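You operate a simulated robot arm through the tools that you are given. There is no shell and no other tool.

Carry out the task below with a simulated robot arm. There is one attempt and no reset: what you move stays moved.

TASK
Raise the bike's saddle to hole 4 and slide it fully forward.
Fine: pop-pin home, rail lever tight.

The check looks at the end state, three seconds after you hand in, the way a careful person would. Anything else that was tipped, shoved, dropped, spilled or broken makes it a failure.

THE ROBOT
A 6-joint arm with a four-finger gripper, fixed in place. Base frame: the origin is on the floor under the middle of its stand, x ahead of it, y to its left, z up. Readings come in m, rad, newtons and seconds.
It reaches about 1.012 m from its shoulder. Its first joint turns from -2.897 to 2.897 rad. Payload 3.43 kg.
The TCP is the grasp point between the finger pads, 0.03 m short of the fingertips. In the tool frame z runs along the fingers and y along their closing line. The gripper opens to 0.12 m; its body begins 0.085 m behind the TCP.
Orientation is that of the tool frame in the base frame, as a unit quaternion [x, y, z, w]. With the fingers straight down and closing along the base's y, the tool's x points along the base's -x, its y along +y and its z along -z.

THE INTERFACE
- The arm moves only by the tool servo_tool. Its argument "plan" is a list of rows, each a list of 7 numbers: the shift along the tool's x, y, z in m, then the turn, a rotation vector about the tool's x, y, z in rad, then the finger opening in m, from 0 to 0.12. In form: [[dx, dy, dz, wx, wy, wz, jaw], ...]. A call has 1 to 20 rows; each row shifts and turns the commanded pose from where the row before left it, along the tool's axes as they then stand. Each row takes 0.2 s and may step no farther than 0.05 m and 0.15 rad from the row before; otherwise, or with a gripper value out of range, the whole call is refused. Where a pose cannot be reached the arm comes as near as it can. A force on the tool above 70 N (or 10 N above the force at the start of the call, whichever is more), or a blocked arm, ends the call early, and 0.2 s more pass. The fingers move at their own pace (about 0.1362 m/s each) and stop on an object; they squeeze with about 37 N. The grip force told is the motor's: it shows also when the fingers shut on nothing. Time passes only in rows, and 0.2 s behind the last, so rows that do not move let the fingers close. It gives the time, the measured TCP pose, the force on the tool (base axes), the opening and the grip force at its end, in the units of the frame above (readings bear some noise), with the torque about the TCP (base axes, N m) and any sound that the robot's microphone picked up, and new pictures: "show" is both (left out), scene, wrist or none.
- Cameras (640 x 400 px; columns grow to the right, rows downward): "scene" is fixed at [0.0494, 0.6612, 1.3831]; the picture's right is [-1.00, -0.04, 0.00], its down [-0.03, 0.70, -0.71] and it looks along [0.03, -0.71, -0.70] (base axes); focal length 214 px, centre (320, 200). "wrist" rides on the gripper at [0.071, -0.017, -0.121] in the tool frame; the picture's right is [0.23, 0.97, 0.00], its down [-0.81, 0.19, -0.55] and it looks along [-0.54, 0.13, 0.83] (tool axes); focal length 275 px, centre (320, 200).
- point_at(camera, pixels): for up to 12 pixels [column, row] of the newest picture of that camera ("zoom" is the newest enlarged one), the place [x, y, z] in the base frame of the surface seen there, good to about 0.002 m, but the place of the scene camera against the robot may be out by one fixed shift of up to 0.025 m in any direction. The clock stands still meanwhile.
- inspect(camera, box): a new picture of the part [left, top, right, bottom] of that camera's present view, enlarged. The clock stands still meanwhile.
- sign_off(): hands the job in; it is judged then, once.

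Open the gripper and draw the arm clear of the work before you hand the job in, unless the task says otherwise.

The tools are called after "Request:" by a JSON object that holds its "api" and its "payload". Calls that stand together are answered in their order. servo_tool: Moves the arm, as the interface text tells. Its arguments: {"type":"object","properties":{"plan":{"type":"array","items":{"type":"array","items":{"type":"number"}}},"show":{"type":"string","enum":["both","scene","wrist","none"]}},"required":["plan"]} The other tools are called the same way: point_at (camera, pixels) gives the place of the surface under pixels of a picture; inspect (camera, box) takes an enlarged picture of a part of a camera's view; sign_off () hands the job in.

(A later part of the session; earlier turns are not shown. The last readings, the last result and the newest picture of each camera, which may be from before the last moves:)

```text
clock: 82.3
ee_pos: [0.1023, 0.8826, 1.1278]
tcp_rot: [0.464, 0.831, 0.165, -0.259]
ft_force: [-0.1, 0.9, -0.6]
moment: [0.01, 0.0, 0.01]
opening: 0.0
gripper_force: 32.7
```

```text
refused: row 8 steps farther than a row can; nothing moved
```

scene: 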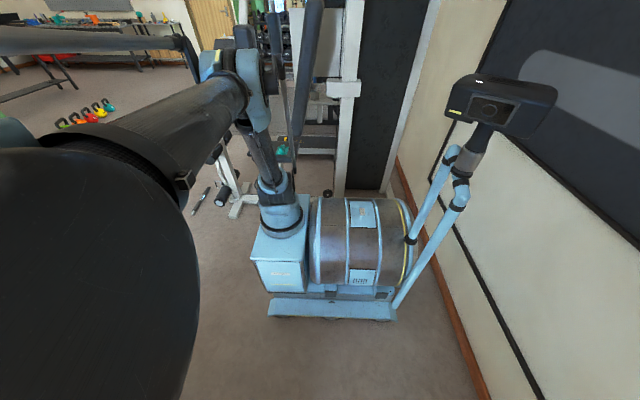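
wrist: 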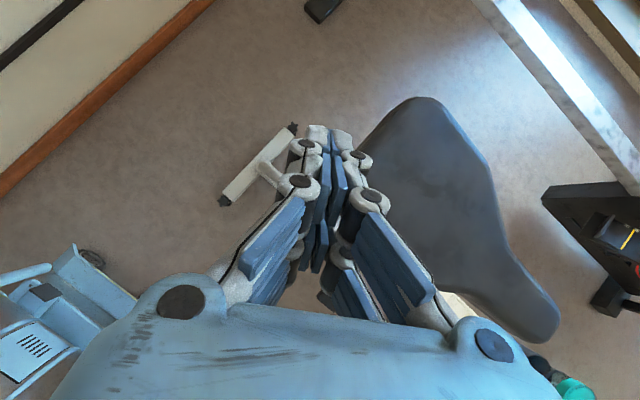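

The call was refused for a too-large turn in row 8; I resend it with smaller combined turns.

Request:
{"api": "servo_tool", "payload": {"plan": [[-0.031, -0.023, -0.0232, 0, 0, 0, 0.06], [-0.031, -0.023, -0.0232, 0, 0, 0, 0.12], [-0.031, -0.023, -0.0232, 0, 0, 0, 0.12], [0, 0, 0, 0, 0.14, 0, 0.12], [0, 0, 0, 0, 0.14, 0, 0.12], [0, 0, 0, 0, 0.14, 0, 0.12], [0, 0, 0, 0, 0.14, 0, 0.12], [0, 0, 0, 0, 0.14, 0, 0.12], [0, 0, 0, 0, 0.14, 0, 0.12], [0, 0, 0, -0.14, 0, 0, 0.12], [0, 0, 0, -0.14, 0, 0, 0.12], [-0.04, 0.02, 0, 0, 0, 0, 0.12], [-0.04, 0.02, 0, 0, 0, 0, 0.12]], "show": "wrist"}}

Request:
{"api": "inspect", "payload": {"camera": "wrist", "box": [160, 0, 480, 240]}}

```text
clock: 85.1
ee_pos: [0.1405, 0.7517, 1.0525]
tcp_rot: [0.432, 0.6, 0.427, -0.521]
ft_force: [0.1, 0.3, 0.4]
moment: [-0.01, -0.02, -0.01]
opening: 0.12
gripper_force: 0.0
```

wrist: 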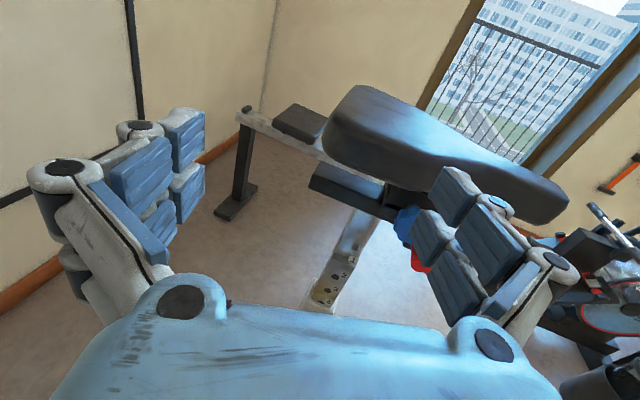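

```text
1.67 times, centred on (320, 120) of wrist
```

zoom: 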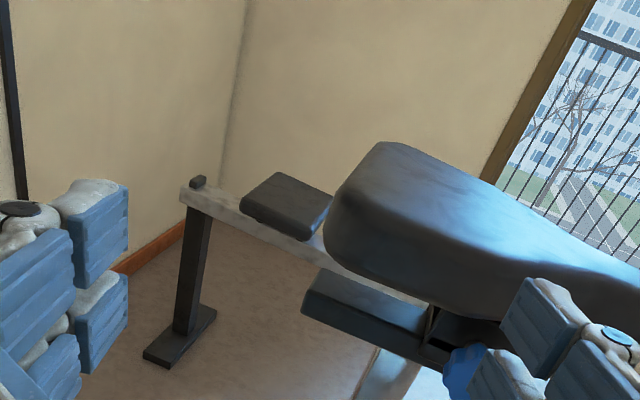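

I shift right and turn slightly to see the carriage and the rail's front end.

Request:
{"api": "servo_tool", "payload": {"plan": [[-0.016, 0.0272, -0.0097, -0.07, 0, 0, 0.12], [-0.016, 0.0272, -0.0097, -0.07, 0, 0, 0.12], [-0.016, 0.0272, -0.0097, 0, 0, 0, 0.12]], "show": "wrist"}}

Request:
{"api": "inspect", "payload": {"camera": "wrist", "box": [180, 0, 480, 240]}}

```text
clock: 85.9
ee_pos: [0.231, 0.7339, 1.0127]
tcp_rot: [0.468, 0.568, 0.469, -0.489]
ft_force: [-0.2, -0.1, 0.2]
moment: [0.02, 0.0, 0.0]
opening: 0.1201
gripper_force: 0.1
```

wrist: 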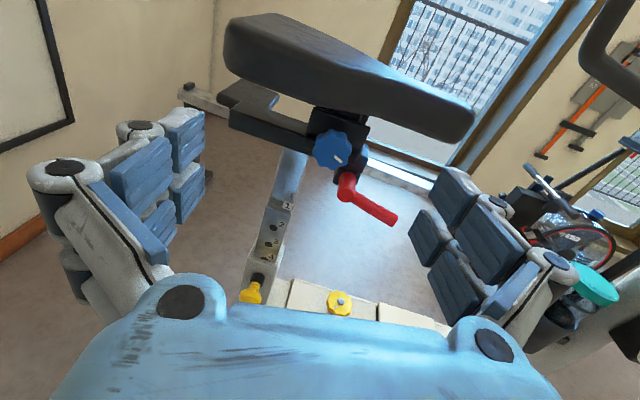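

```text
1.67 times, centred on (330, 120) of wrist
```

zoom: 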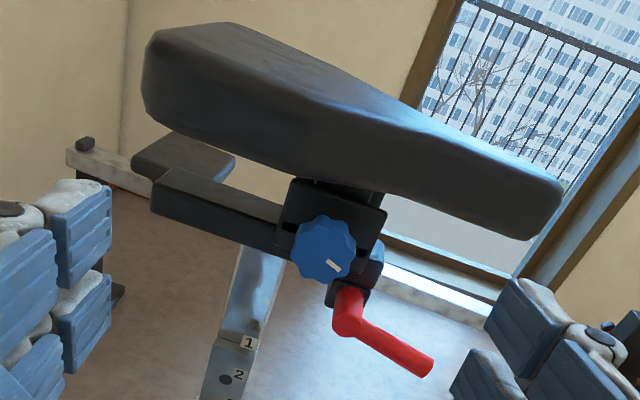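

The carriage moved forward next to the lever hub, but the blue knob's white mark now points more to the right than before, so it may have touched the lever hub. I zoom in and measure.

Request:
{"api": "inspect", "payload": {"camera": "wrist", "box": [290, 90, 410, 230]}}

Request:
{"api": "point_at", "payload": {"camera": "zoom", "pixels": [[200, 180], [290, 180], [240, 210], [255, 235], [330, 200], [225, 300], [280, 290], [300, 330], [320, 260], [160, 200], [340, 150], [400, 370]]}}

```text
2.86 times, centred on (350, 160) of wrist
```

zoom: 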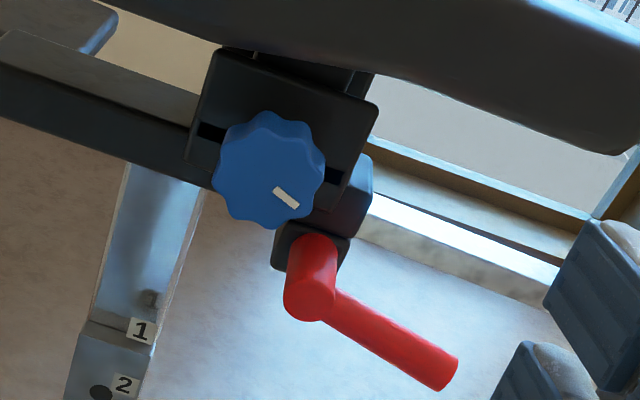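

```text
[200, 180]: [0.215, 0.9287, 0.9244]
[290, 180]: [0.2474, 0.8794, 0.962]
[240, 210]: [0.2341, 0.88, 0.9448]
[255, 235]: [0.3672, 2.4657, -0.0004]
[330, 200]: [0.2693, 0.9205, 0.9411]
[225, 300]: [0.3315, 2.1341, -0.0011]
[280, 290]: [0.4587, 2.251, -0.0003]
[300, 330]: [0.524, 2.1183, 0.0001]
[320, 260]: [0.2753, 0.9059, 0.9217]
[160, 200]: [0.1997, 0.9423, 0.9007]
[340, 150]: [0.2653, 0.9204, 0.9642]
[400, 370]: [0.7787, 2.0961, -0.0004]
```

The knob's mark has turned about 25° relative to the bike since the slide. I check whether the saddle itself tilted by measuring heights along its top and bottom, plus rail and carriage edges.

Request:
{"api": "inspect", "payload": {"camera": "wrist", "box": [180, 0, 480, 240]}}

Request:
{"api": "point_at", "payload": {"camera": "zoom", "pixels": [[210, 45], [300, 75], [400, 120], [500, 155], [150, 95], [555, 215], [160, 185], [280, 225], [295, 190], [380, 215], [322, 248], [345, 290]]}}

```text
1.67 times, centred on (330, 120) of wrist
```

zoom: 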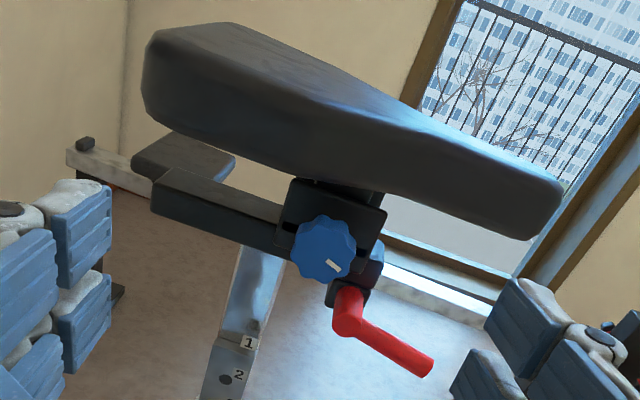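

```text
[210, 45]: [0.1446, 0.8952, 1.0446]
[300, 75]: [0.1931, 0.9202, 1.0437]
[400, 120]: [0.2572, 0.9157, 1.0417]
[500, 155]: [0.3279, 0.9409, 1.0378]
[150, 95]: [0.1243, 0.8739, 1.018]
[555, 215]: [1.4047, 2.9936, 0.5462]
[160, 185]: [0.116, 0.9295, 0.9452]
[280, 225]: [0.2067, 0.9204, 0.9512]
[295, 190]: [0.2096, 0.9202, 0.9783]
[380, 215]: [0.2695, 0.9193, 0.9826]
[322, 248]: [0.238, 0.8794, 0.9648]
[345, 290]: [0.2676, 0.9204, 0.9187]
```

The carriage moved ≈0.039 m forward (left edge 0.169→0.208) and stands at its stop. I sample more of the saddle's top along its centreline to judge its tilt.

Request:
{"api": "point_at", "payload": {"camera": "zoom", "pixels": [[220, 30], [260, 45], [300, 60], [340, 78], [380, 98], [420, 118], [460, 135], [500, 150], [530, 162], [545, 172]]}}

Request:
{"api": "point_at", "payload": {"camera": "zoom", "pixels": [[200, 145], [250, 165], [300, 180], [400, 195], [450, 210], [500, 228], [170, 190], [200, 205], [250, 220], [175, 175], [230, 195], [270, 205]]}}

```text
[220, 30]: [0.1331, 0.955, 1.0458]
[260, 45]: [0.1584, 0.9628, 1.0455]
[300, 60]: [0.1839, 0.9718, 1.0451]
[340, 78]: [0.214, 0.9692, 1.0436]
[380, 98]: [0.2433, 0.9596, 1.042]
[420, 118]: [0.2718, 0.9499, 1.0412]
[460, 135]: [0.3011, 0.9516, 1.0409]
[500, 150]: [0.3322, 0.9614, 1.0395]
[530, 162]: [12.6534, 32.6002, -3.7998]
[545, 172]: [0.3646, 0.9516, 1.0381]
```

```text
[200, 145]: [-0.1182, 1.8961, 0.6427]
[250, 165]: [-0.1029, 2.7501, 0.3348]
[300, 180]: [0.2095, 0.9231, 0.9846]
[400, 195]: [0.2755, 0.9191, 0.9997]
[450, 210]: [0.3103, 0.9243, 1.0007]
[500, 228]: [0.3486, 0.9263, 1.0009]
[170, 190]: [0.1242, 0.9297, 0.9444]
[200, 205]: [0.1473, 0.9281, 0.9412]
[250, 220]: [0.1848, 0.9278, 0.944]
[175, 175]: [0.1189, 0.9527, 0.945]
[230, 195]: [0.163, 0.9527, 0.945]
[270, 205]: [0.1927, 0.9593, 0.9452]
```

The carriage is at its forward stop (+0.039 m), but the saddle leans ≈2° nose-down and the blue knob turned ≈30°, apparently linked to my hard end push. First I secure the position: tighten the lever by pushing its handle down; I level the tool, close the fist and go above the lever's end.

Request:
{"api": "servo_tool", "payload": {"plan": [[0, 0, 0, -0.055, 0.04, 0.037, 0.06], [0, 0, 0, -0.055, 0.04, 0.037, 0.0], [-0.0193, 0.0347, 0.022, 0, 0, 0, 0.0], [-0.0193, 0.0347, 0.022, 0, 0, 0, 0.0], [-0.0193, 0.0347, 0.022, 0, 0, 0, 0.0]], "show": "wrist"}}

```text
clock: 87.1
ee_pos: [0.3364, 0.7995, 0.9581]
tcp_rot: [0.497, 0.503, 0.499, -0.501]
ft_force: [-0.6, -0.3, 0.2]
moment: [0.03, 0.02, -0.02]
opening: 0.0
gripper_force: 34.2
```

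wrist: 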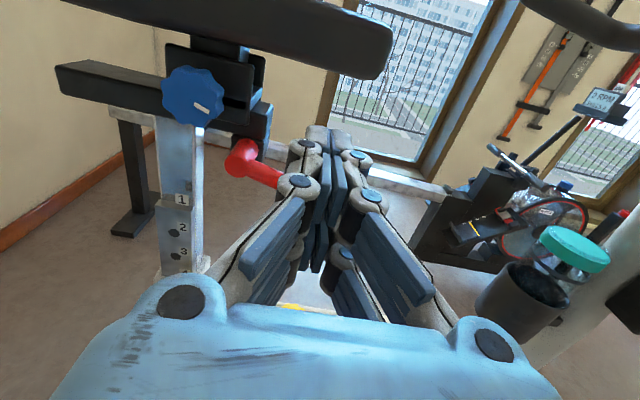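

The pose is level. I measure the lever hub and handle, knob centre and mark from here.

Request:
{"api": "inspect", "payload": {"camera": "wrist", "box": [140, 20, 300, 220]}}

Request:
{"api": "point_at", "payload": {"camera": "wrist", "pixels": [[243, 158], [255, 168], [270, 177], [240, 145], [190, 97], [203, 108], [165, 97], [220, 97], [190, 70], [192, 122]]}}

```text
2.00 times, centred on (220, 120) of wrist
```

zoom: 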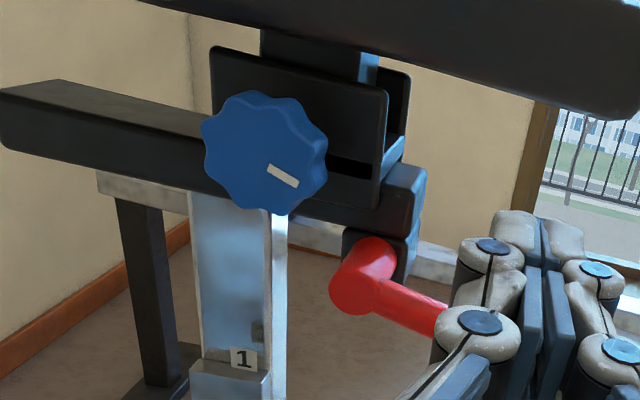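

```text
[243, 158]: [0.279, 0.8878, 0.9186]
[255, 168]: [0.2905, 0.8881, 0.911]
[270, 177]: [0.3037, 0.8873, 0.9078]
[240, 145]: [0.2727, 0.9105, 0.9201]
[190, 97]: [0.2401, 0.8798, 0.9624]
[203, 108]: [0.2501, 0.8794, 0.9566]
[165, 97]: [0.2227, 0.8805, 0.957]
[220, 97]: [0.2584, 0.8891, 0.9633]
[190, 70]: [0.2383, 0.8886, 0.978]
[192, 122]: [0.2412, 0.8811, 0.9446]
```

The handle slopes from the hub (0.279, z 0.919) down toward the front. I go to x≈0.36, slide in above the handle end, and press down.

Request:
{"api": "servo_tool", "payload": {"plan": [[0, 0.024, 0.02, 0, 0, 0, 0.0], [0, 0, 0.035, 0, 0, 0, 0.0], [0, 0, 0.03, 0, 0, 0, 0.0], [-0.02, 0, 0, 0, 0, 0, 0.0]], "show": "wrist"}}

```text
clock: 88.1
ee_pos: [0.3587, 0.8872, 0.9343]
tcp_rot: [0.497, 0.503, 0.5, -0.5]
ft_force: [-0.4, -0.6, -1.4]
moment: [0.06, -0.01, -0.04]
opening: 0.0
gripper_force: 33.7
```

wrist: 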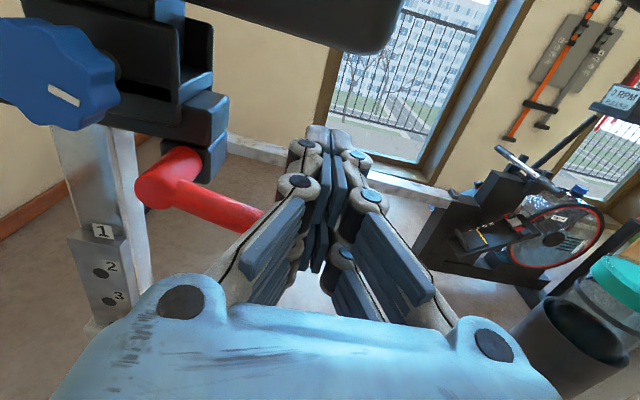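

The fist stands above the handle's end, no contact yet. I press down in 10 mm steps.

Request:
{"api": "servo_tool", "payload": {"plan": [[-0.01, 0, 0, 0, 0, 0, 0.0], [-0.01, 0, 0, 0, 0, 0, 0.0], [-0.01, 0, 0, 0, 0, 0, 0.0], [-0.01, 0, 0, 0, 0, 0, 0.0]], "show": "wrist"}}

```text
clock: 89.1
ee_pos: [0.3578, 0.8861, 0.8954]
tcp_rot: [0.496, 0.504, 0.499, -0.501]
ft_force: [0.8, -0.8, -0.9]
moment: [-0.05, -0.01, 0.03]
opening: 0.0
gripper_force: 33.1
```

wrist: 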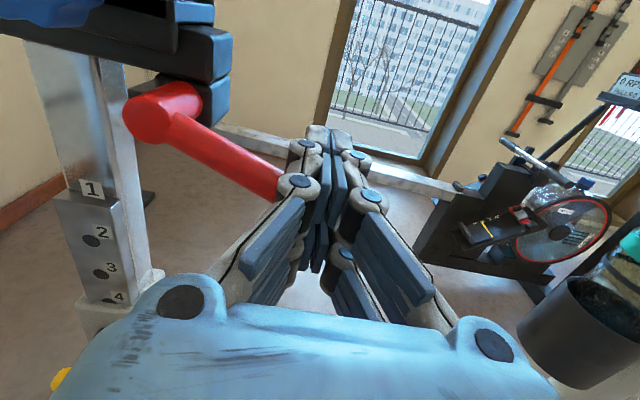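

No contact force yet; I check where the handle end is relative to the fist.

Request:
{"api": "point_at", "payload": {"camera": "wrist", "pixels": [[165, 105], [200, 135], [240, 165], [275, 190], [283, 198], [305, 145], [300, 182], [270, 240], [318, 132], [312, 175]]}}

Request:
{"api": "inspect", "payload": {"camera": "wrist", "box": [120, 60, 400, 300]}}

```text
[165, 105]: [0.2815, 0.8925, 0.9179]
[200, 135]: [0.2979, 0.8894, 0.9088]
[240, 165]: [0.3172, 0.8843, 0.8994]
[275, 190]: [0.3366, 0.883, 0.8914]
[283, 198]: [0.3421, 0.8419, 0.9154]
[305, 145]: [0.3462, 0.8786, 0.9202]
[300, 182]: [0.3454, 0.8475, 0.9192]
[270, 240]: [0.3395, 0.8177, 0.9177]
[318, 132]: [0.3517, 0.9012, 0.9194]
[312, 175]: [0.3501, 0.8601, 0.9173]
```

```text
1.67 times, centred on (260, 180) of wrist
```

zoom: 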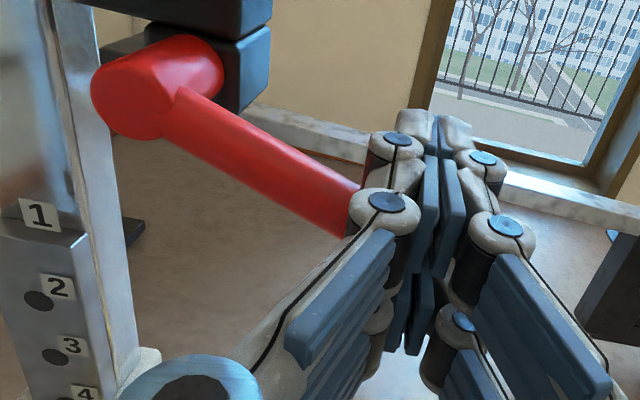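

The handle end (x≈0.342) is just left of my fist; the lever stands at ≈1.12 rad. I rise, shift 27 mm left over the handle, and press down.

Request:
{"api": "servo_tool", "payload": {"plan": [[0.045, 0, 0, 0, 0, 0, 0.0], [0, -0.027, 0, 0, 0, 0, 0.0], [-0.015, 0, 0, 0, 0, 0, 0.0], [-0.01, 0, 0, 0, 0, 0, 0.0], [-0.01, 0, 0, 0, 0, 0, 0.0]], "show": "none"}}

```text
clock: 90.3
ee_pos: [0.3309, 0.8871, 0.903]
tcp_rot: [0.497, 0.504, 0.499, -0.5]
ft_force: [0.6, -0.6, 0.3]
moment: [0.02, -0.01, -0.01]
opening: 0.0003
gripper_force: 33.7
```

Force is still ≈0 at z 0.903; I look at what happened.

Request:
{"api": "inspect", "payload": {"camera": "wrist", "box": [120, 60, 440, 300]}}

```text
1.67 times, centred on (280, 180) of wrist
```

zoom: 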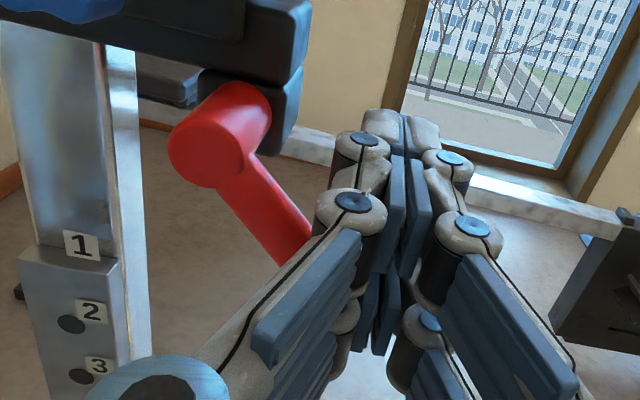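

The lever has swung down readily under the fist. I measure its angle now.

Request:
{"api": "point_at", "payload": {"camera": "zoom", "pixels": [[215, 140], [240, 180], [265, 215], [290, 245], [300, 262], [345, 205]]}}

```text
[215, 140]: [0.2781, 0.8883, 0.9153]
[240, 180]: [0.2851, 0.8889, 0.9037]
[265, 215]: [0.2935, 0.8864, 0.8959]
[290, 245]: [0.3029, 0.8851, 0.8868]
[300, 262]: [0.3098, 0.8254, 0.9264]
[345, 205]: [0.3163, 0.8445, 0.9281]
```

Lever at ≈0.72 rad. I continue down 38 mm, then begin pushing toward −x.

Request:
{"api": "servo_tool", "payload": {"plan": [[-0.013, 0, 0, 0, 0, 0, 0.0], [-0.013, 0, 0, 0, 0, 0, 0.0], [-0.012, 0, 0, 0, 0, 0, 0.0], [0, -0.01, 0, 0, 0, 0, 0.0], [0, -0.01, 0, 0, 0, 0, 0.0]], "show": "wrist"}}

Request:
{"api": "inspect", "payload": {"camera": "wrist", "box": [120, 20, 440, 260]}}

```text
clock: 91.5
ee_pos: [0.3109, 0.8875, 0.8658]
tcp_rot: [0.497, 0.503, 0.5, -0.5]
ft_force: [0.0, -0.3, -0.2]
moment: [0.0, 0.01, 0.03]
opening: 0.0002
gripper_force: 33.5
```

wrist: 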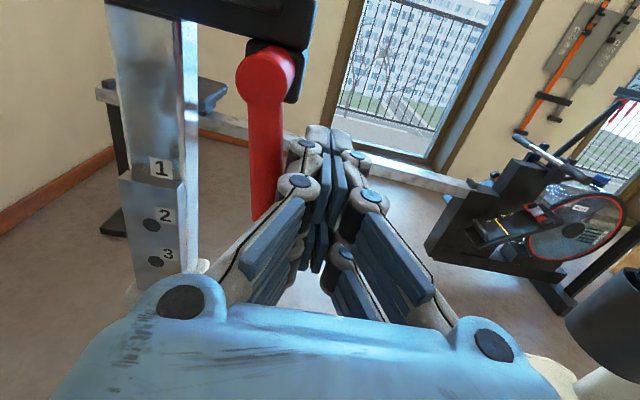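

```text
1.67 times, centred on (280, 140) of wrist
```

zoom: 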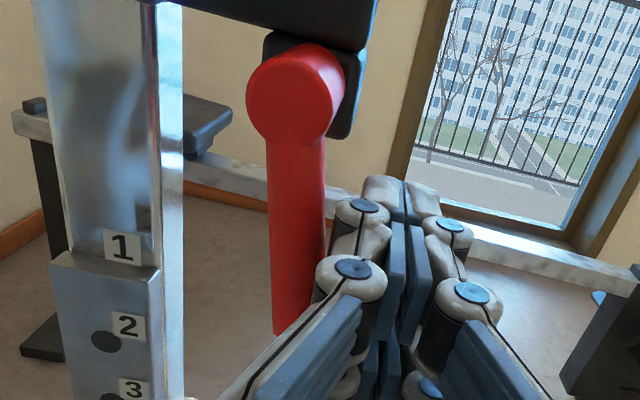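

The lever is now nearly vertical. I measure it and continue pushing in −x until it goes firm.

Request:
{"api": "point_at", "payload": {"camera": "zoom", "pixels": [[290, 90], [293, 150], [295, 200], [297, 260], [290, 320]]}}

Request:
{"api": "servo_tool", "payload": {"plan": [[0, -0.008, 0, 0, 0, 0, 0.0], [0, -0.006, 0, 0, 0, 0, 0.0]], "show": "wrist"}}

```text
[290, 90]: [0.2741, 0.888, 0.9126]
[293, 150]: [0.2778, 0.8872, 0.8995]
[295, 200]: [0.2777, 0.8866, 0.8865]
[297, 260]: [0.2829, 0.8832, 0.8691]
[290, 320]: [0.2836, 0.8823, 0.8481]
```

```text
clock: 92.1
ee_pos: [0.3001, 0.8878, 0.8665]
tcp_rot: [0.498, 0.503, 0.5, -0.5]
ft_force: [19.1, 3.9, 1.8]
moment: [0.02, -0.14, -0.15]
opening: 0.0001
gripper_force: 33.2
```

wrist: 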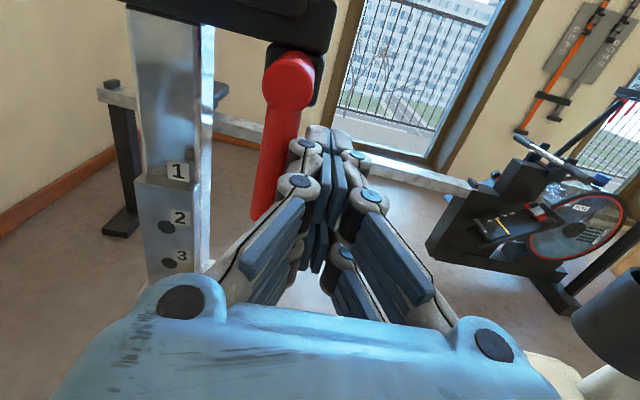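

Now the lever pushes back with 19 N. I press a few millimetres more to make it tight, then measure.

Request:
{"api": "servo_tool", "payload": {"plan": [[0, -0.003, 0, 0, 0, 0, 0.0], [0, -0.002, 0, 0, 0, 0, 0.0]], "show": "none"}}

Request:
{"api": "inspect", "payload": {"camera": "wrist", "box": [120, 20, 440, 260]}}

Request:
{"api": "point_at", "payload": {"camera": "zoom", "pixels": [[325, 100], [318, 150], [310, 200], [298, 260], [285, 320], [280, 345]]}}

```text
clock: 92.7
ee_pos: [0.2987, 0.8875, 0.8657]
tcp_rot: [0.499, 0.501, 0.501, -0.499]
ft_force: [60.5, 4.2, -2.3]
moment: [-0.01, -0.17, -0.24]
opening: 0.0
gripper_force: 33.4
```

```text
1.67 times, centred on (280, 140) of wrist
```

zoom: 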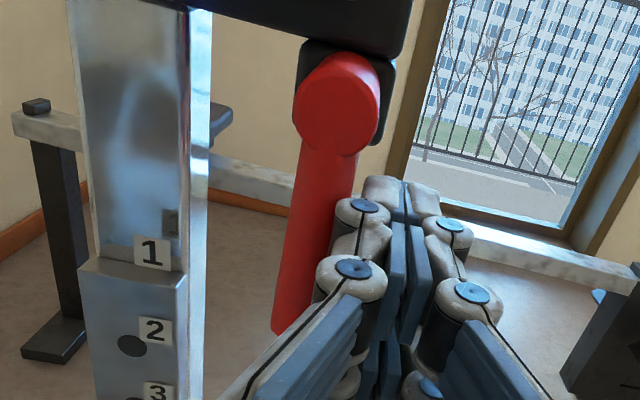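

```text
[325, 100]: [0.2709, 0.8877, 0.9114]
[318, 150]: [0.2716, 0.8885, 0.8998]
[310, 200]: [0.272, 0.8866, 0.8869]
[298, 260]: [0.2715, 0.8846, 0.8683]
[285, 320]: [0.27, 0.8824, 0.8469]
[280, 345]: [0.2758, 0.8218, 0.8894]
```

The lever is vertical and firm at 60 N (≈2.7 N·m), like its original tight state. I back off to the right and out, then look at the lever, knob and carriage.

Request:
{"api": "servo_tool", "payload": {"plan": [[0, 0.02, 0, 0, 0, 0, 0.0], [0, 0.02, -0.03, 0, 0, 0, 0.0], [0, 0, -0.04, 0, 0, 0, 0.06], [0.03, -0.03, -0.02, 0, 0, 0, 0.12], [0.03, -0.03, -0.02, 0, 0, 0, 0.12], [0.03, -0.03, 0, 0, 0, 0, 0.12]], "show": "wrist"}}

Request:
{"api": "inspect", "payload": {"camera": "wrist", "box": [180, 20, 440, 220]}}

```text
clock: 94.1
ee_pos: [0.2441, 0.775, 0.9605]
tcp_rot: [0.497, 0.503, 0.5, -0.5]
ft_force: [-0.3, 1.1, -0.1]
moment: [0.03, -0.01, 0.02]
opening: 0.1199
gripper_force: 0.1
```

wrist: 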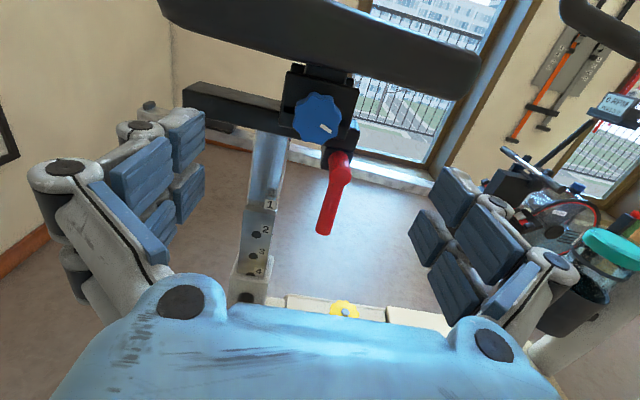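

```text
2.00 times, centred on (310, 120) of wrist
```

zoom: 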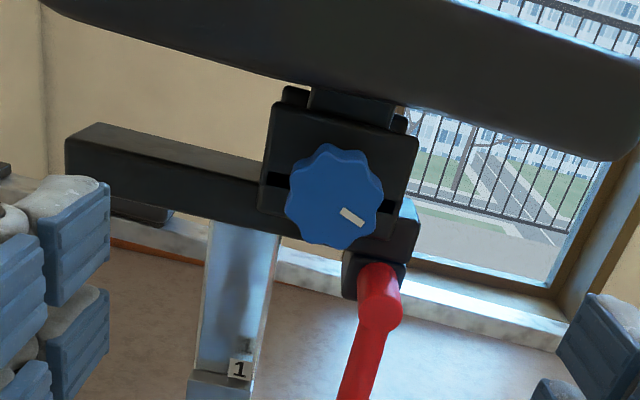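

Lever hangs vertical; the knob mark points ≈55° right of down versus ≈18–20° at the start. I measure lever, saddle top and rail from this view.

Request:
{"api": "point_at", "payload": {"camera": "wrist", "pixels": [[340, 170], [335, 190], [330, 210], [324, 230], [317, 118], [327, 129], [298, 95], [357, 110], [190, 95], [355, 140], [270, 85], [345, 85]]}}

Request:
{"api": "point_at", "payload": {"camera": "wrist", "pixels": [[190, 10], [250, 40], [300, 60], [380, 78], [440, 90], [470, 95], [200, 20], [460, 70], [300, 20], [400, 40]]}}

```text
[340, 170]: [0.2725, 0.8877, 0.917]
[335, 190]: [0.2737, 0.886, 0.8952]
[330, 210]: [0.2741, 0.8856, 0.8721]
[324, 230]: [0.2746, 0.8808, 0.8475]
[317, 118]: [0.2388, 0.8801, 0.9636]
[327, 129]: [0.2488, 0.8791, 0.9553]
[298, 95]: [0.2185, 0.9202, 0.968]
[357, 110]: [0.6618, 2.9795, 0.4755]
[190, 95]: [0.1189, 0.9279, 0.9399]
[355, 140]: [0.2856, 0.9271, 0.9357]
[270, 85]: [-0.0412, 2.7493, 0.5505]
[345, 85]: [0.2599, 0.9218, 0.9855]
```

```text
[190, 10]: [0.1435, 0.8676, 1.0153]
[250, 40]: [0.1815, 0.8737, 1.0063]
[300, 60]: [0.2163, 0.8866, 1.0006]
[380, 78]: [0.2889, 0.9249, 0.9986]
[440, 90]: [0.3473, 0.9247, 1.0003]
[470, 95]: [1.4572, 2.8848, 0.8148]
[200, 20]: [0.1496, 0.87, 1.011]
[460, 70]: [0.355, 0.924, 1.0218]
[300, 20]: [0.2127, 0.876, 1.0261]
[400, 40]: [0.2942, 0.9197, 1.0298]
```

The lever angle is 0.030 rad, same as at the start, and hub height shows a lift of 0.120 m – hole 4. The knob mark is at ≈49° versus ≈16° originally, so I'll turn the blue knob back; I pre-roll the gripper −0.4 rad and line up with the knob axis [0.239, –, 0.957].

Request:
{"api": "servo_tool", "payload": {"plan": [[-0.0035, -0.005, 0, 0, 0, -0.134, 0.08], [0, 0, 0, 0, 0, -0.133, 0.08], [0, 0, 0, 0, 0, -0.133, 0.08], [0, 0, 0.03, 0, 0, 0, 0.08]], "show": "wrist"}}

Request:
{"api": "inspect", "payload": {"camera": "wrist", "box": [220, 20, 460, 240]}}

```text
clock: 95.1
ee_pos: [0.2377, 0.8056, 0.9521]
tcp_rot: [0.386, 0.591, 0.589, -0.393]
ft_force: [-0.1, 1.0, 0.5]
moment: [0.01, 0.01, 0.01]
opening: 0.0802
gripper_force: 0.2
```

wrist: 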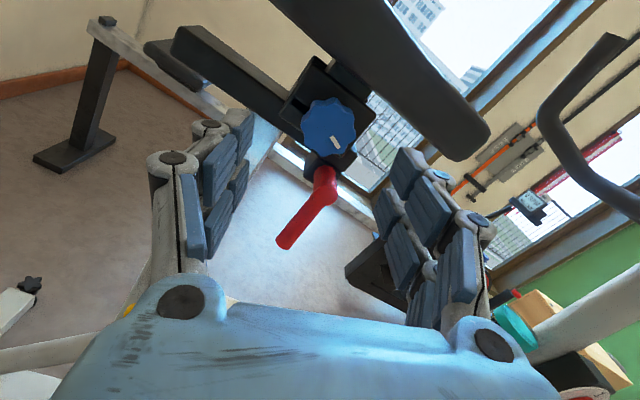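

```text
1.82 times, centred on (340, 130) of wrist
```

zoom: 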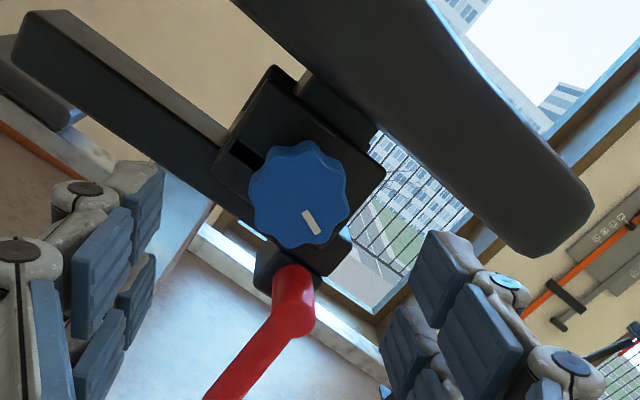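

The knob is centred between the rolled fingers. I advance to y≈0.875 with a 5 mm rise.

Request:
{"api": "servo_tool", "payload": {"plan": [[0.0021, 0.0015, 0.025, 0, 0, 0, 0.08], [0.0021, 0.0014, 0.025, 0, 0, 0, 0.08], [0, 0, 0.019, 0, 0, 0, 0.08]], "show": "wrist"}}

```text
clock: 95.9
ee_pos: [0.2371, 0.876, 0.9575]
tcp_rot: [0.386, 0.591, 0.59, -0.392]
ft_force: [-0.2, 0.1, 0.1]
moment: [-0.01, 0.0, 0.0]
opening: 0.08
gripper_force: 0.2
```

wrist: 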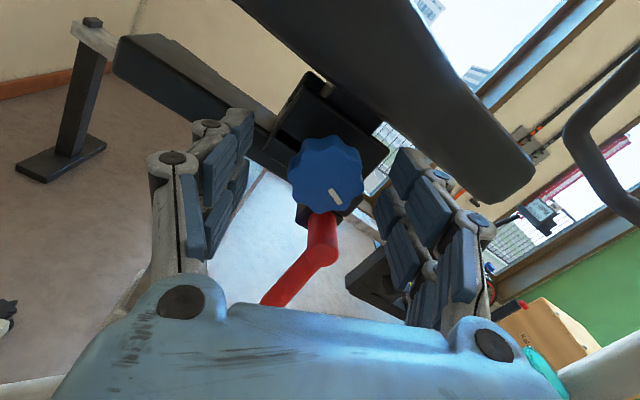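

The knob sits between the pads at (325,175). I close on it.

Request:
{"api": "servo_tool", "payload": {"plan": [[0, 0.0015, 0, 0, 0, 0, 0.06], [0, 0, 0, 0, 0, 0, 0.045], [0, 0, 0, 0, 0, 0, 0.03], [0, 0, 0, 0, 0, 0, 0.03]], "show": "wrist"}}

Request:
{"api": "inspect", "payload": {"camera": "wrist", "box": [220, 60, 440, 260]}}

```text
clock: 96.9
ee_pos: [0.2401, 0.8765, 0.9577]
tcp_rot: [0.386, 0.591, 0.59, -0.392]
ft_force: [9.1, 4.3, 9.7]
moment: [0.05, 0.03, -0.75]
opening: 0.0376
gripper_force: 45.3
```

wrist: 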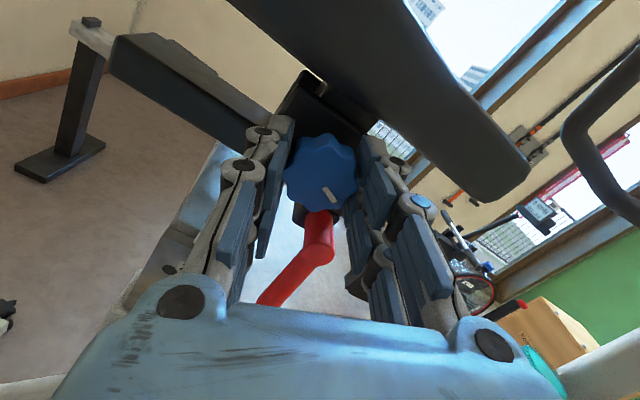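

```text
2.00 times, centred on (330, 160) of wrist
```

zoom: 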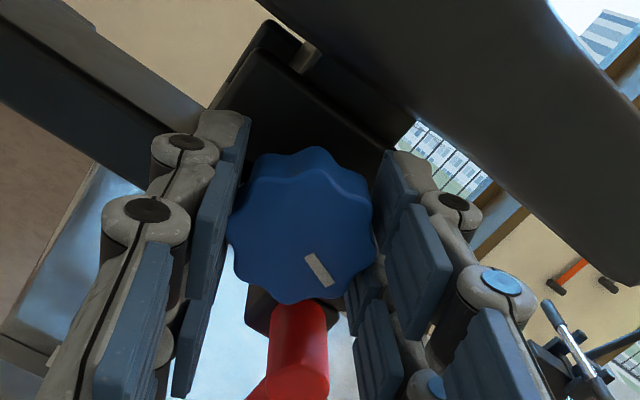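

The knob is gripped (opening 0.0376). I turn it +0.2 rad about its axis as a first step (mark back toward down) and look at the response.

Request:
{"api": "servo_tool", "payload": {"plan": [[0, 0, 0, 0, 0, 0.1, 0.03], [0, 0, 0, 0, 0, 0.1, 0.03]], "show": "wrist"}}

Request:
{"api": "inspect", "payload": {"camera": "wrist", "box": [220, 60, 440, 260]}}

```text
clock: 97.5
ee_pos: [0.2393, 0.8747, 0.958]
tcp_rot: [0.444, 0.55, 0.547, -0.448]
ft_force: [10.0, 7.0, 1.8]
moment: [0.26, 0.03, -0.47]
opening: 0.0376
gripper_force: 45.5
```

wrist: 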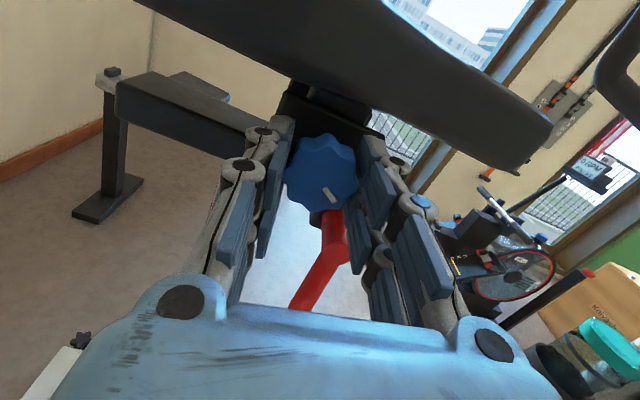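

```text
2.00 times, centred on (330, 160) of wrist
```

zoom: 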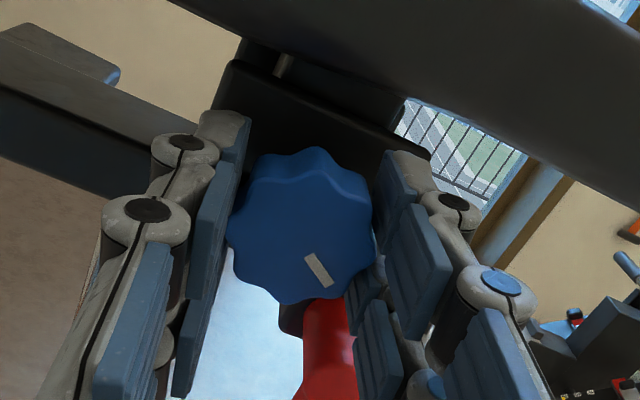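

The knob turns along easily (moment ≈0.03 N·m, mark fixed relative to the fingers). I turn the remaining +0.36 rad.

Request:
{"api": "servo_tool", "payload": {"plan": [[0, 0, 0, 0, 0, 0.12, 0.03], [0, 0, 0, 0, 0, 0.12, 0.03], [0, 0, 0, 0, 0, 0.12, 0.03]], "show": "wrist"}}

```text
clock: 98.3
ee_pos: [0.2389, 0.8744, 0.9594]
tcp_rot: [-0.536, -0.463, -0.455, 0.54]
ft_force: [-3.0, 17.1, 7.8]
moment: [0.28, 0.0, -0.09]
opening: 0.0376
gripper_force: 45.2
```

wrist: 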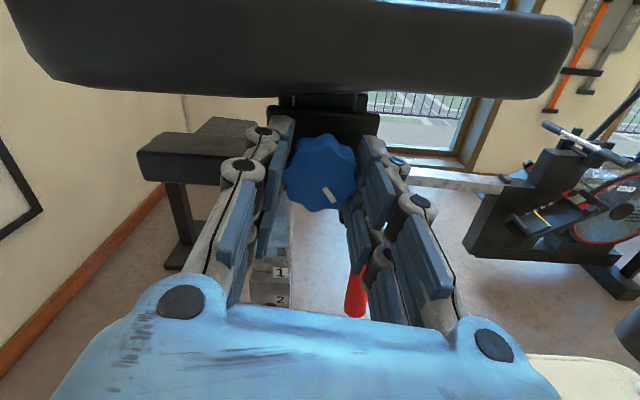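

Turned by 0.56 rad in total. I open, back straight out, and check mark, saddle tilt, lever and carriage.

Request:
{"api": "servo_tool", "payload": {"plan": [[0, 0, 0, 0, 0, 0, 0.05], [0, 0, 0, 0, 0, 0, 0.07], [0, 0, -0.04, 0, 0, 0, 0.07], [0, 0, -0.045, 0, 0, 0, 0.07], [0, 0, -0.03, 0, 0, -0.1, 0.12], [0.02, 0, 0, 0, 0, -0.06, 0.12]], "show": "wrist"}}

Request:
{"api": "inspect", "payload": {"camera": "wrist", "box": [180, 20, 440, 220]}}

```text
clock: 99.7
ee_pos: [0.2409, 0.7592, 0.9792]
tcp_rot: [0.496, 0.504, 0.499, -0.501]
ft_force: [0.6, -0.6, -0.4]
moment: [0.0, -0.01, -0.02]
opening: 0.1197
gripper_force: 0.1
```

wrist: 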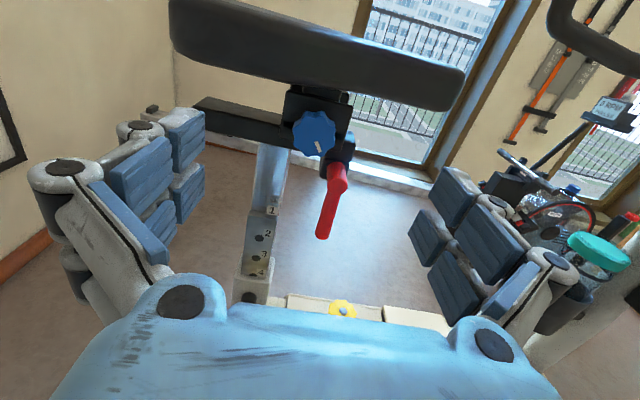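

```text
2.00 times, centred on (310, 120) of wrist
```

zoom: 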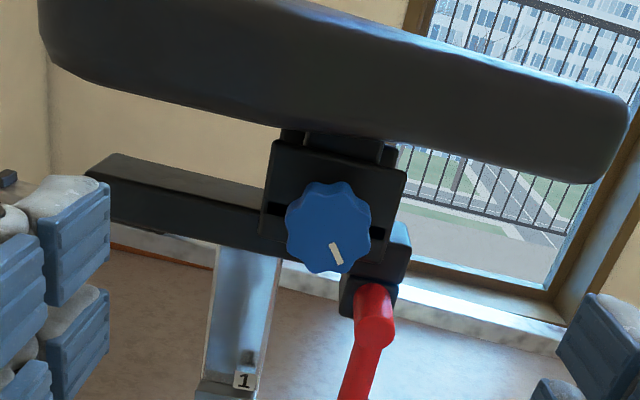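

The mark is back to ≈20° from down (originally ≈16–20°). I measure the saddle's top and bottom heights along its length to see whether it is level again.

Request:
{"api": "point_at", "payload": {"camera": "wrist", "pixels": [[200, 5], [240, 8], [280, 18], [320, 28], [360, 40], [400, 52], [440, 64], [220, 55], [260, 70], [350, 88], [400, 98], [440, 108]]}}

Request:
{"api": "point_at", "payload": {"camera": "wrist", "pixels": [[205, 100], [235, 105], [270, 115], [314, 133], [320, 148], [338, 175], [333, 195], [328, 215], [322, 235], [290, 100], [345, 112], [215, 97]]}}

```text
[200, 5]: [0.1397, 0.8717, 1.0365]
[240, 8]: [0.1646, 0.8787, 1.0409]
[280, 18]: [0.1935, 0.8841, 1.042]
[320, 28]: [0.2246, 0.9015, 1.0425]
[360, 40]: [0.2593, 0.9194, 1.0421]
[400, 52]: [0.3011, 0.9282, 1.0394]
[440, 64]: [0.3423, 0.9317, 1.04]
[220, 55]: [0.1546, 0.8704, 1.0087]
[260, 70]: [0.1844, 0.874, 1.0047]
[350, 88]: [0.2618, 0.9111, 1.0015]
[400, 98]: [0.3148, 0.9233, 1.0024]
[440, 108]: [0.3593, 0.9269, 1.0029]
```

```text
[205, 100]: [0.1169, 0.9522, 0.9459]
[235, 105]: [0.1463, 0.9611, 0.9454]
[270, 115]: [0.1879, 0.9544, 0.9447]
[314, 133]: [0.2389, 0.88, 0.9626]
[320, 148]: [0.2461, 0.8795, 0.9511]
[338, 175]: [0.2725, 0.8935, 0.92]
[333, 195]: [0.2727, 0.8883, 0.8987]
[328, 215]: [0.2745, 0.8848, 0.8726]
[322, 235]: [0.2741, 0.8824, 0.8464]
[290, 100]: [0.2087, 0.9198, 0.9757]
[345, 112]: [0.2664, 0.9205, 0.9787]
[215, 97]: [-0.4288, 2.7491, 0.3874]
```

The nose bottom rose ≈3 mm (0.9986→1.0025), so the knob drives the tilt and it is coming back. I go to the same viewpoint as before the fix to compare the saddle's top slope directly.

Request:
{"api": "servo_tool", "payload": {"plan": [[0.03, -0.008, -0.025, 0, 0, 0, 0.12], [0.02, 0, 0, 0, 0, 0, 0.12]], "show": "wrist"}}

Request:
{"api": "inspect", "payload": {"camera": "wrist", "box": [160, 0, 480, 240]}}

```text
clock: 100.3
ee_pos: [0.2344, 0.7355, 1.0291]
tcp_rot: [0.496, 0.504, 0.499, -0.501]
ft_force: [-0.4, -0.3, 0.4]
moment: [0.0, 0.0, 0.0]
opening: 0.1198
gripper_force: 0.1
```

wrist: 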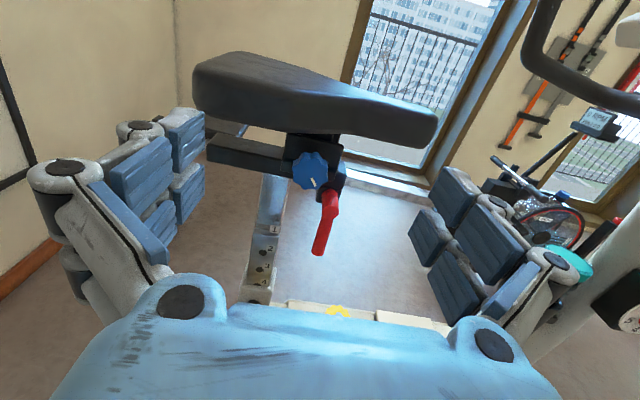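

```text
1.67 times, centred on (320, 120) of wrist
```

zoom: 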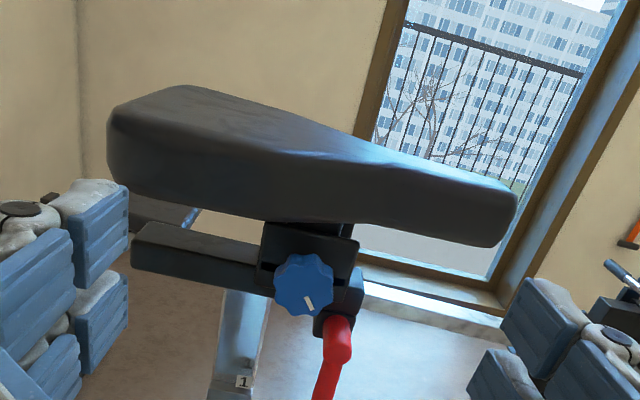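

The view is clear: saddle, knob mark pointing mostly down, lever hanging. I sample the saddle top along its centreline, and the rail.

Request:
{"api": "point_at", "payload": {"camera": "zoom", "pixels": [[190, 95], [220, 108], [250, 118], [280, 130], [310, 142], [340, 152], [370, 162], [400, 172], [430, 182], [460, 190], [490, 196], [150, 105]]}}

Request:
{"api": "point_at", "payload": {"camera": "zoom", "pixels": [[120, 130], [150, 180], [200, 205], [400, 228], [450, 238], [490, 243], [145, 230], [180, 235], [220, 245], [250, 250], [265, 240], [352, 255]]}}

```text
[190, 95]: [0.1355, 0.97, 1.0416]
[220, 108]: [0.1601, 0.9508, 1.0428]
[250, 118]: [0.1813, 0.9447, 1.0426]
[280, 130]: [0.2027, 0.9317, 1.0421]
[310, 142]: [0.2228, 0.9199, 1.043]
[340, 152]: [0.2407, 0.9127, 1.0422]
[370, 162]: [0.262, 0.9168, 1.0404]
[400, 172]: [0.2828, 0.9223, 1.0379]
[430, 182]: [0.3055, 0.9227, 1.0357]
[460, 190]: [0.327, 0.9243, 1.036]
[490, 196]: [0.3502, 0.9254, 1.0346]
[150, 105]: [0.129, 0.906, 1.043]
```

```text
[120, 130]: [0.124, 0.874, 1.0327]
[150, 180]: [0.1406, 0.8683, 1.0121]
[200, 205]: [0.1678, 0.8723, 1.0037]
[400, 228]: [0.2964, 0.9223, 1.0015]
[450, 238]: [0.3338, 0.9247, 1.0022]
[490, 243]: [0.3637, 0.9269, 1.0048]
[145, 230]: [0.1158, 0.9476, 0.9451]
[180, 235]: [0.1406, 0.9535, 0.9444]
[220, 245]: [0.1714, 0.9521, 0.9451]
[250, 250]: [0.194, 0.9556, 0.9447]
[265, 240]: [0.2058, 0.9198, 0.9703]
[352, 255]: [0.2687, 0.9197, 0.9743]
```

The central part is level (1.0416–1.043). I sample a few points further onto the nose's centreline to confirm.

Request:
{"api": "point_at", "payload": {"camera": "zoom", "pixels": [[200, 92], [260, 108], [320, 130], [350, 145], [380, 156], [410, 165], [440, 174], [470, 183], [490, 188], [505, 194]]}}

Request:
{"api": "inspect", "payload": {"camera": "wrist", "box": [270, 120, 370, 220]}}

```text
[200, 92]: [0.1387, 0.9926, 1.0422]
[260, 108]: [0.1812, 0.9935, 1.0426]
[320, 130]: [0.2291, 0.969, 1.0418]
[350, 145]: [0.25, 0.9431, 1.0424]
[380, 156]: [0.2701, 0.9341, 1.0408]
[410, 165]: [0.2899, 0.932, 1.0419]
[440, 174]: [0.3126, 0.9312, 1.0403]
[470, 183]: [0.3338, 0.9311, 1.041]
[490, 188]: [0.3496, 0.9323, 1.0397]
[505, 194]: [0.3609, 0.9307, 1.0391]
```

```text
4.00 times, centred on (320, 170) of wrist
```

zoom: 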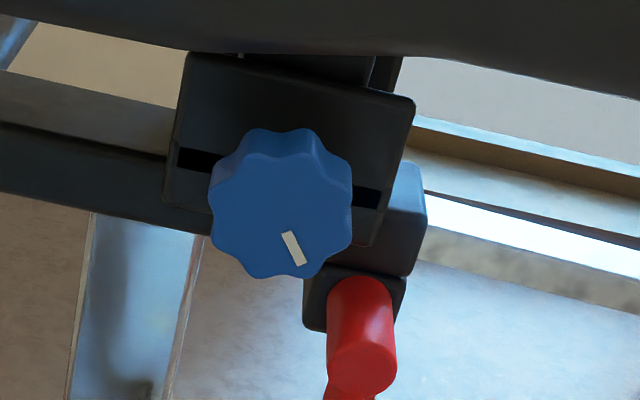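

The saddle top is level again (within ≈0.5°), and by ray geometry the knob mark is at ≈36° versus ≈38° originally, while the carriage sits ≈40 mm forward. Now I lower the view to check the pop-pin and lever once more.

Request:
{"api": "servo_tool", "payload": {"plan": [[-0.045, 0, -0.015, 0, 0, 0, 0.12], [-0.045, 0, 0, 0, 0, 0, 0.12], [-0.03, 0, 0, 0, 0, 0, 0.12]], "show": "wrist"}}

Request:
{"api": "inspect", "payload": {"camera": "wrist", "box": [200, 40, 400, 280]}}

```text
clock: 101.1
ee_pos: [0.2324, 0.7196, 0.911]
tcp_rot: [0.496, 0.504, 0.499, -0.502]
ft_force: [-0.5, -0.4, -1.0]
moment: [0.03, 0.0, -0.02]
opening: 0.1199
gripper_force: 0.1
```

wrist: 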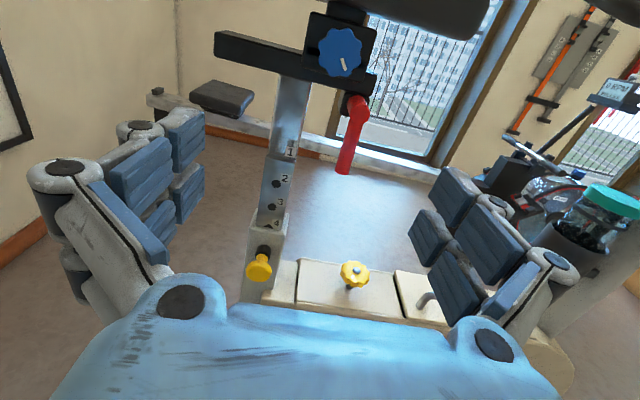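

```text
1.67 times, centred on (300, 160) of wrist
```

zoom: 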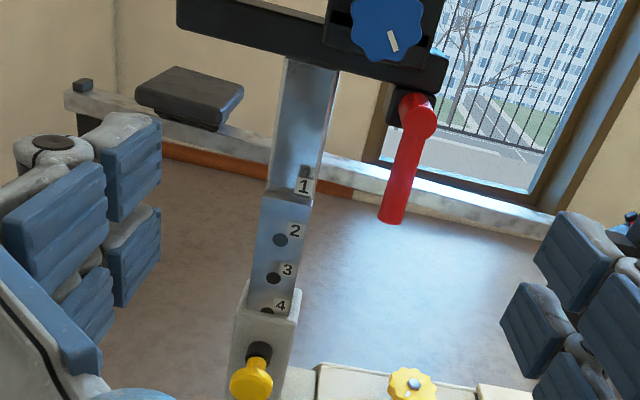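

Tags 1–4, the pin knob (259,268) and hanging lever are all visible. I measure tag 4, pin knob face, collar, lip and lever for the final check.

Request:
{"api": "point_at", "payload": {"camera": "wrist", "pixels": [[276, 223], [269, 227], [279, 201], [285, 180], [292, 152], [259, 266], [252, 266], [266, 267], [262, 250], [355, 110], [350, 140], [344, 168]]}}

Request:
{"api": "inspect", "payload": {"camera": "wrist", "box": [230, 180, 310, 300]}}

```text
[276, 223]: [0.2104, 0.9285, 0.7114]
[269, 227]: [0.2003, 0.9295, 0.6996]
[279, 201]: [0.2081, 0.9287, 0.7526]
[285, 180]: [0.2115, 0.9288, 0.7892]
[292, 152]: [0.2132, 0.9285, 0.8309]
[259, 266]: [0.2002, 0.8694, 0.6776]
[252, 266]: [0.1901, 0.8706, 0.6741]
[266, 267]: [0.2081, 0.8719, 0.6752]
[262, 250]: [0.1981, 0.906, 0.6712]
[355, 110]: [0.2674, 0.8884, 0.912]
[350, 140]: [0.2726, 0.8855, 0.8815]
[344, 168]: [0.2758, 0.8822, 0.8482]
```

```text
3.33 times, centred on (270, 240) of wrist
```

zoom: 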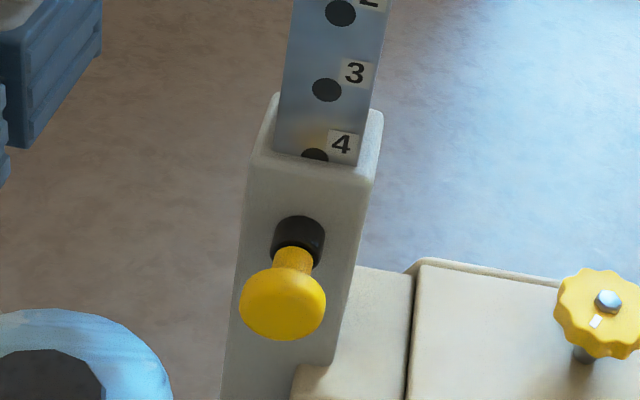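

Tag 4 reads z=0.7114, the same height tag 1 had at the start (0.711), and the pin knob face is at 0.869–0.870 (home). I double-check the lever's angle with a closer look.

Request:
{"api": "inspect", "payload": {"camera": "wrist", "box": [310, 70, 400, 190]}}

Request:
{"api": "point_at", "payload": {"camera": "zoom", "pixels": [[350, 120], [335, 160], [322, 200], [312, 240], [302, 280], [292, 320], [285, 345], [300, 300]]}}

```text
3.33 times, centred on (355, 130) of wrist
```

zoom: 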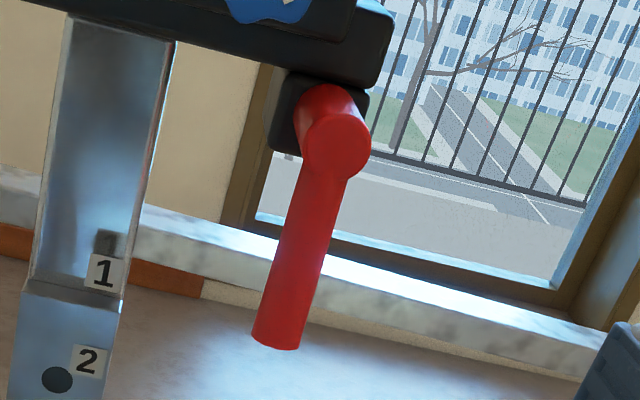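

```text
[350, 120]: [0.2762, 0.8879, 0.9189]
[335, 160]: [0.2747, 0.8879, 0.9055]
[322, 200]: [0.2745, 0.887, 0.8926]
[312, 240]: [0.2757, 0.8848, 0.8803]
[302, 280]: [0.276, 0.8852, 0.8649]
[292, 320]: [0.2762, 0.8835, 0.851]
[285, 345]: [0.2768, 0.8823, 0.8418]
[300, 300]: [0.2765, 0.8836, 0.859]
```

The lever hangs vertical (≈0 rad, at least as tight as at the start). Everything reads as wanted; I now draw the open gripper up and back, clear of the bike.

Request:
{"api": "servo_tool", "payload": {"plan": [[0.02, 0, -0.04, 0, 0, 0, 0.12], [0.04, 0, -0.025, 0, 0, 0, 0.12], [0.045, 0, -0.02, 0, 0, 0, 0.12], [0.045, 0, -0.02, 0, 0, 0, 0.12], [0.045, 0, -0.02, 0, 0, 0, 0.12], [0.03, 0, -0.03, 0, 0, 0, 0.12]], "show": "both"}}

```text
clock: 102.5
ee_pos: [0.2324, 0.5627, 1.1325]
tcp_rot: [0.496, 0.503, 0.499, -0.501]
ft_force: [-0.8, 0.6, 0.6]
moment: [-0.04, 0.01, 0.01]
opening: 0.1201
gripper_force: 0.1
```

scene: 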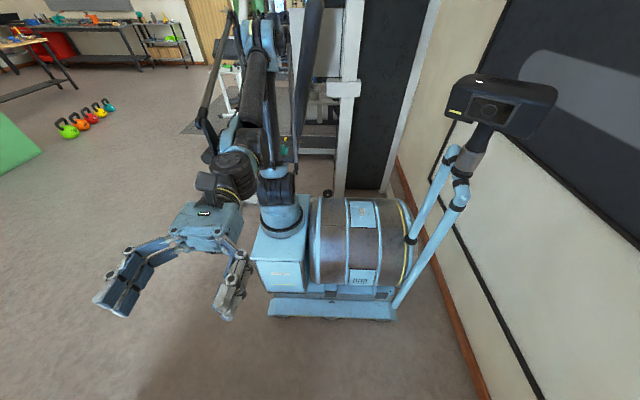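
wrist: 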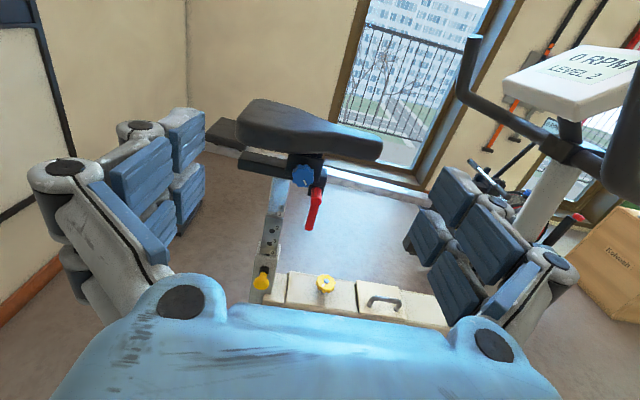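

The arm is clear. One last zoom on the saddle assembly for comparison with the first picture before handing in.

Request:
{"api": "inspect", "payload": {"camera": "wrist", "box": [220, 80, 400, 300]}}

Request:
{"api": "point_at", "payload": {"camera": "wrist", "pixels": [[262, 108], [290, 118], [320, 130], [350, 138], [370, 145], [261, 280], [315, 195], [308, 222]]}}

```text
1.82 times, centred on (310, 190) of wrist
```

zoom: 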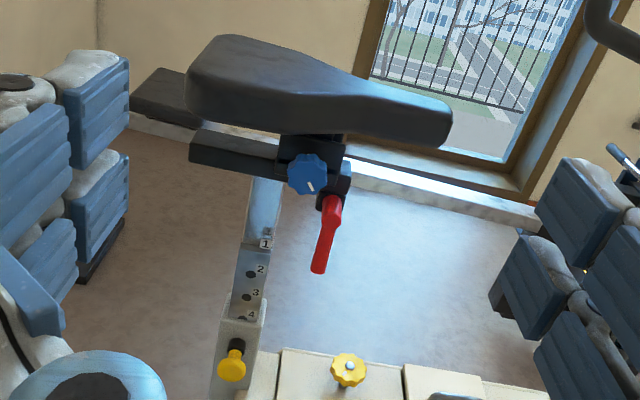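

```text
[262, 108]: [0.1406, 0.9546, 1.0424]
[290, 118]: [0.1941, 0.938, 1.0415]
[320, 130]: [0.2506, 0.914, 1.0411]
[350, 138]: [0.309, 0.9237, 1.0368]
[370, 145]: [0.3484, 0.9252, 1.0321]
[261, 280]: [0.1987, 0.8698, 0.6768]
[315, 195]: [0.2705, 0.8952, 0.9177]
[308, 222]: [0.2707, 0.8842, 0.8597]
```

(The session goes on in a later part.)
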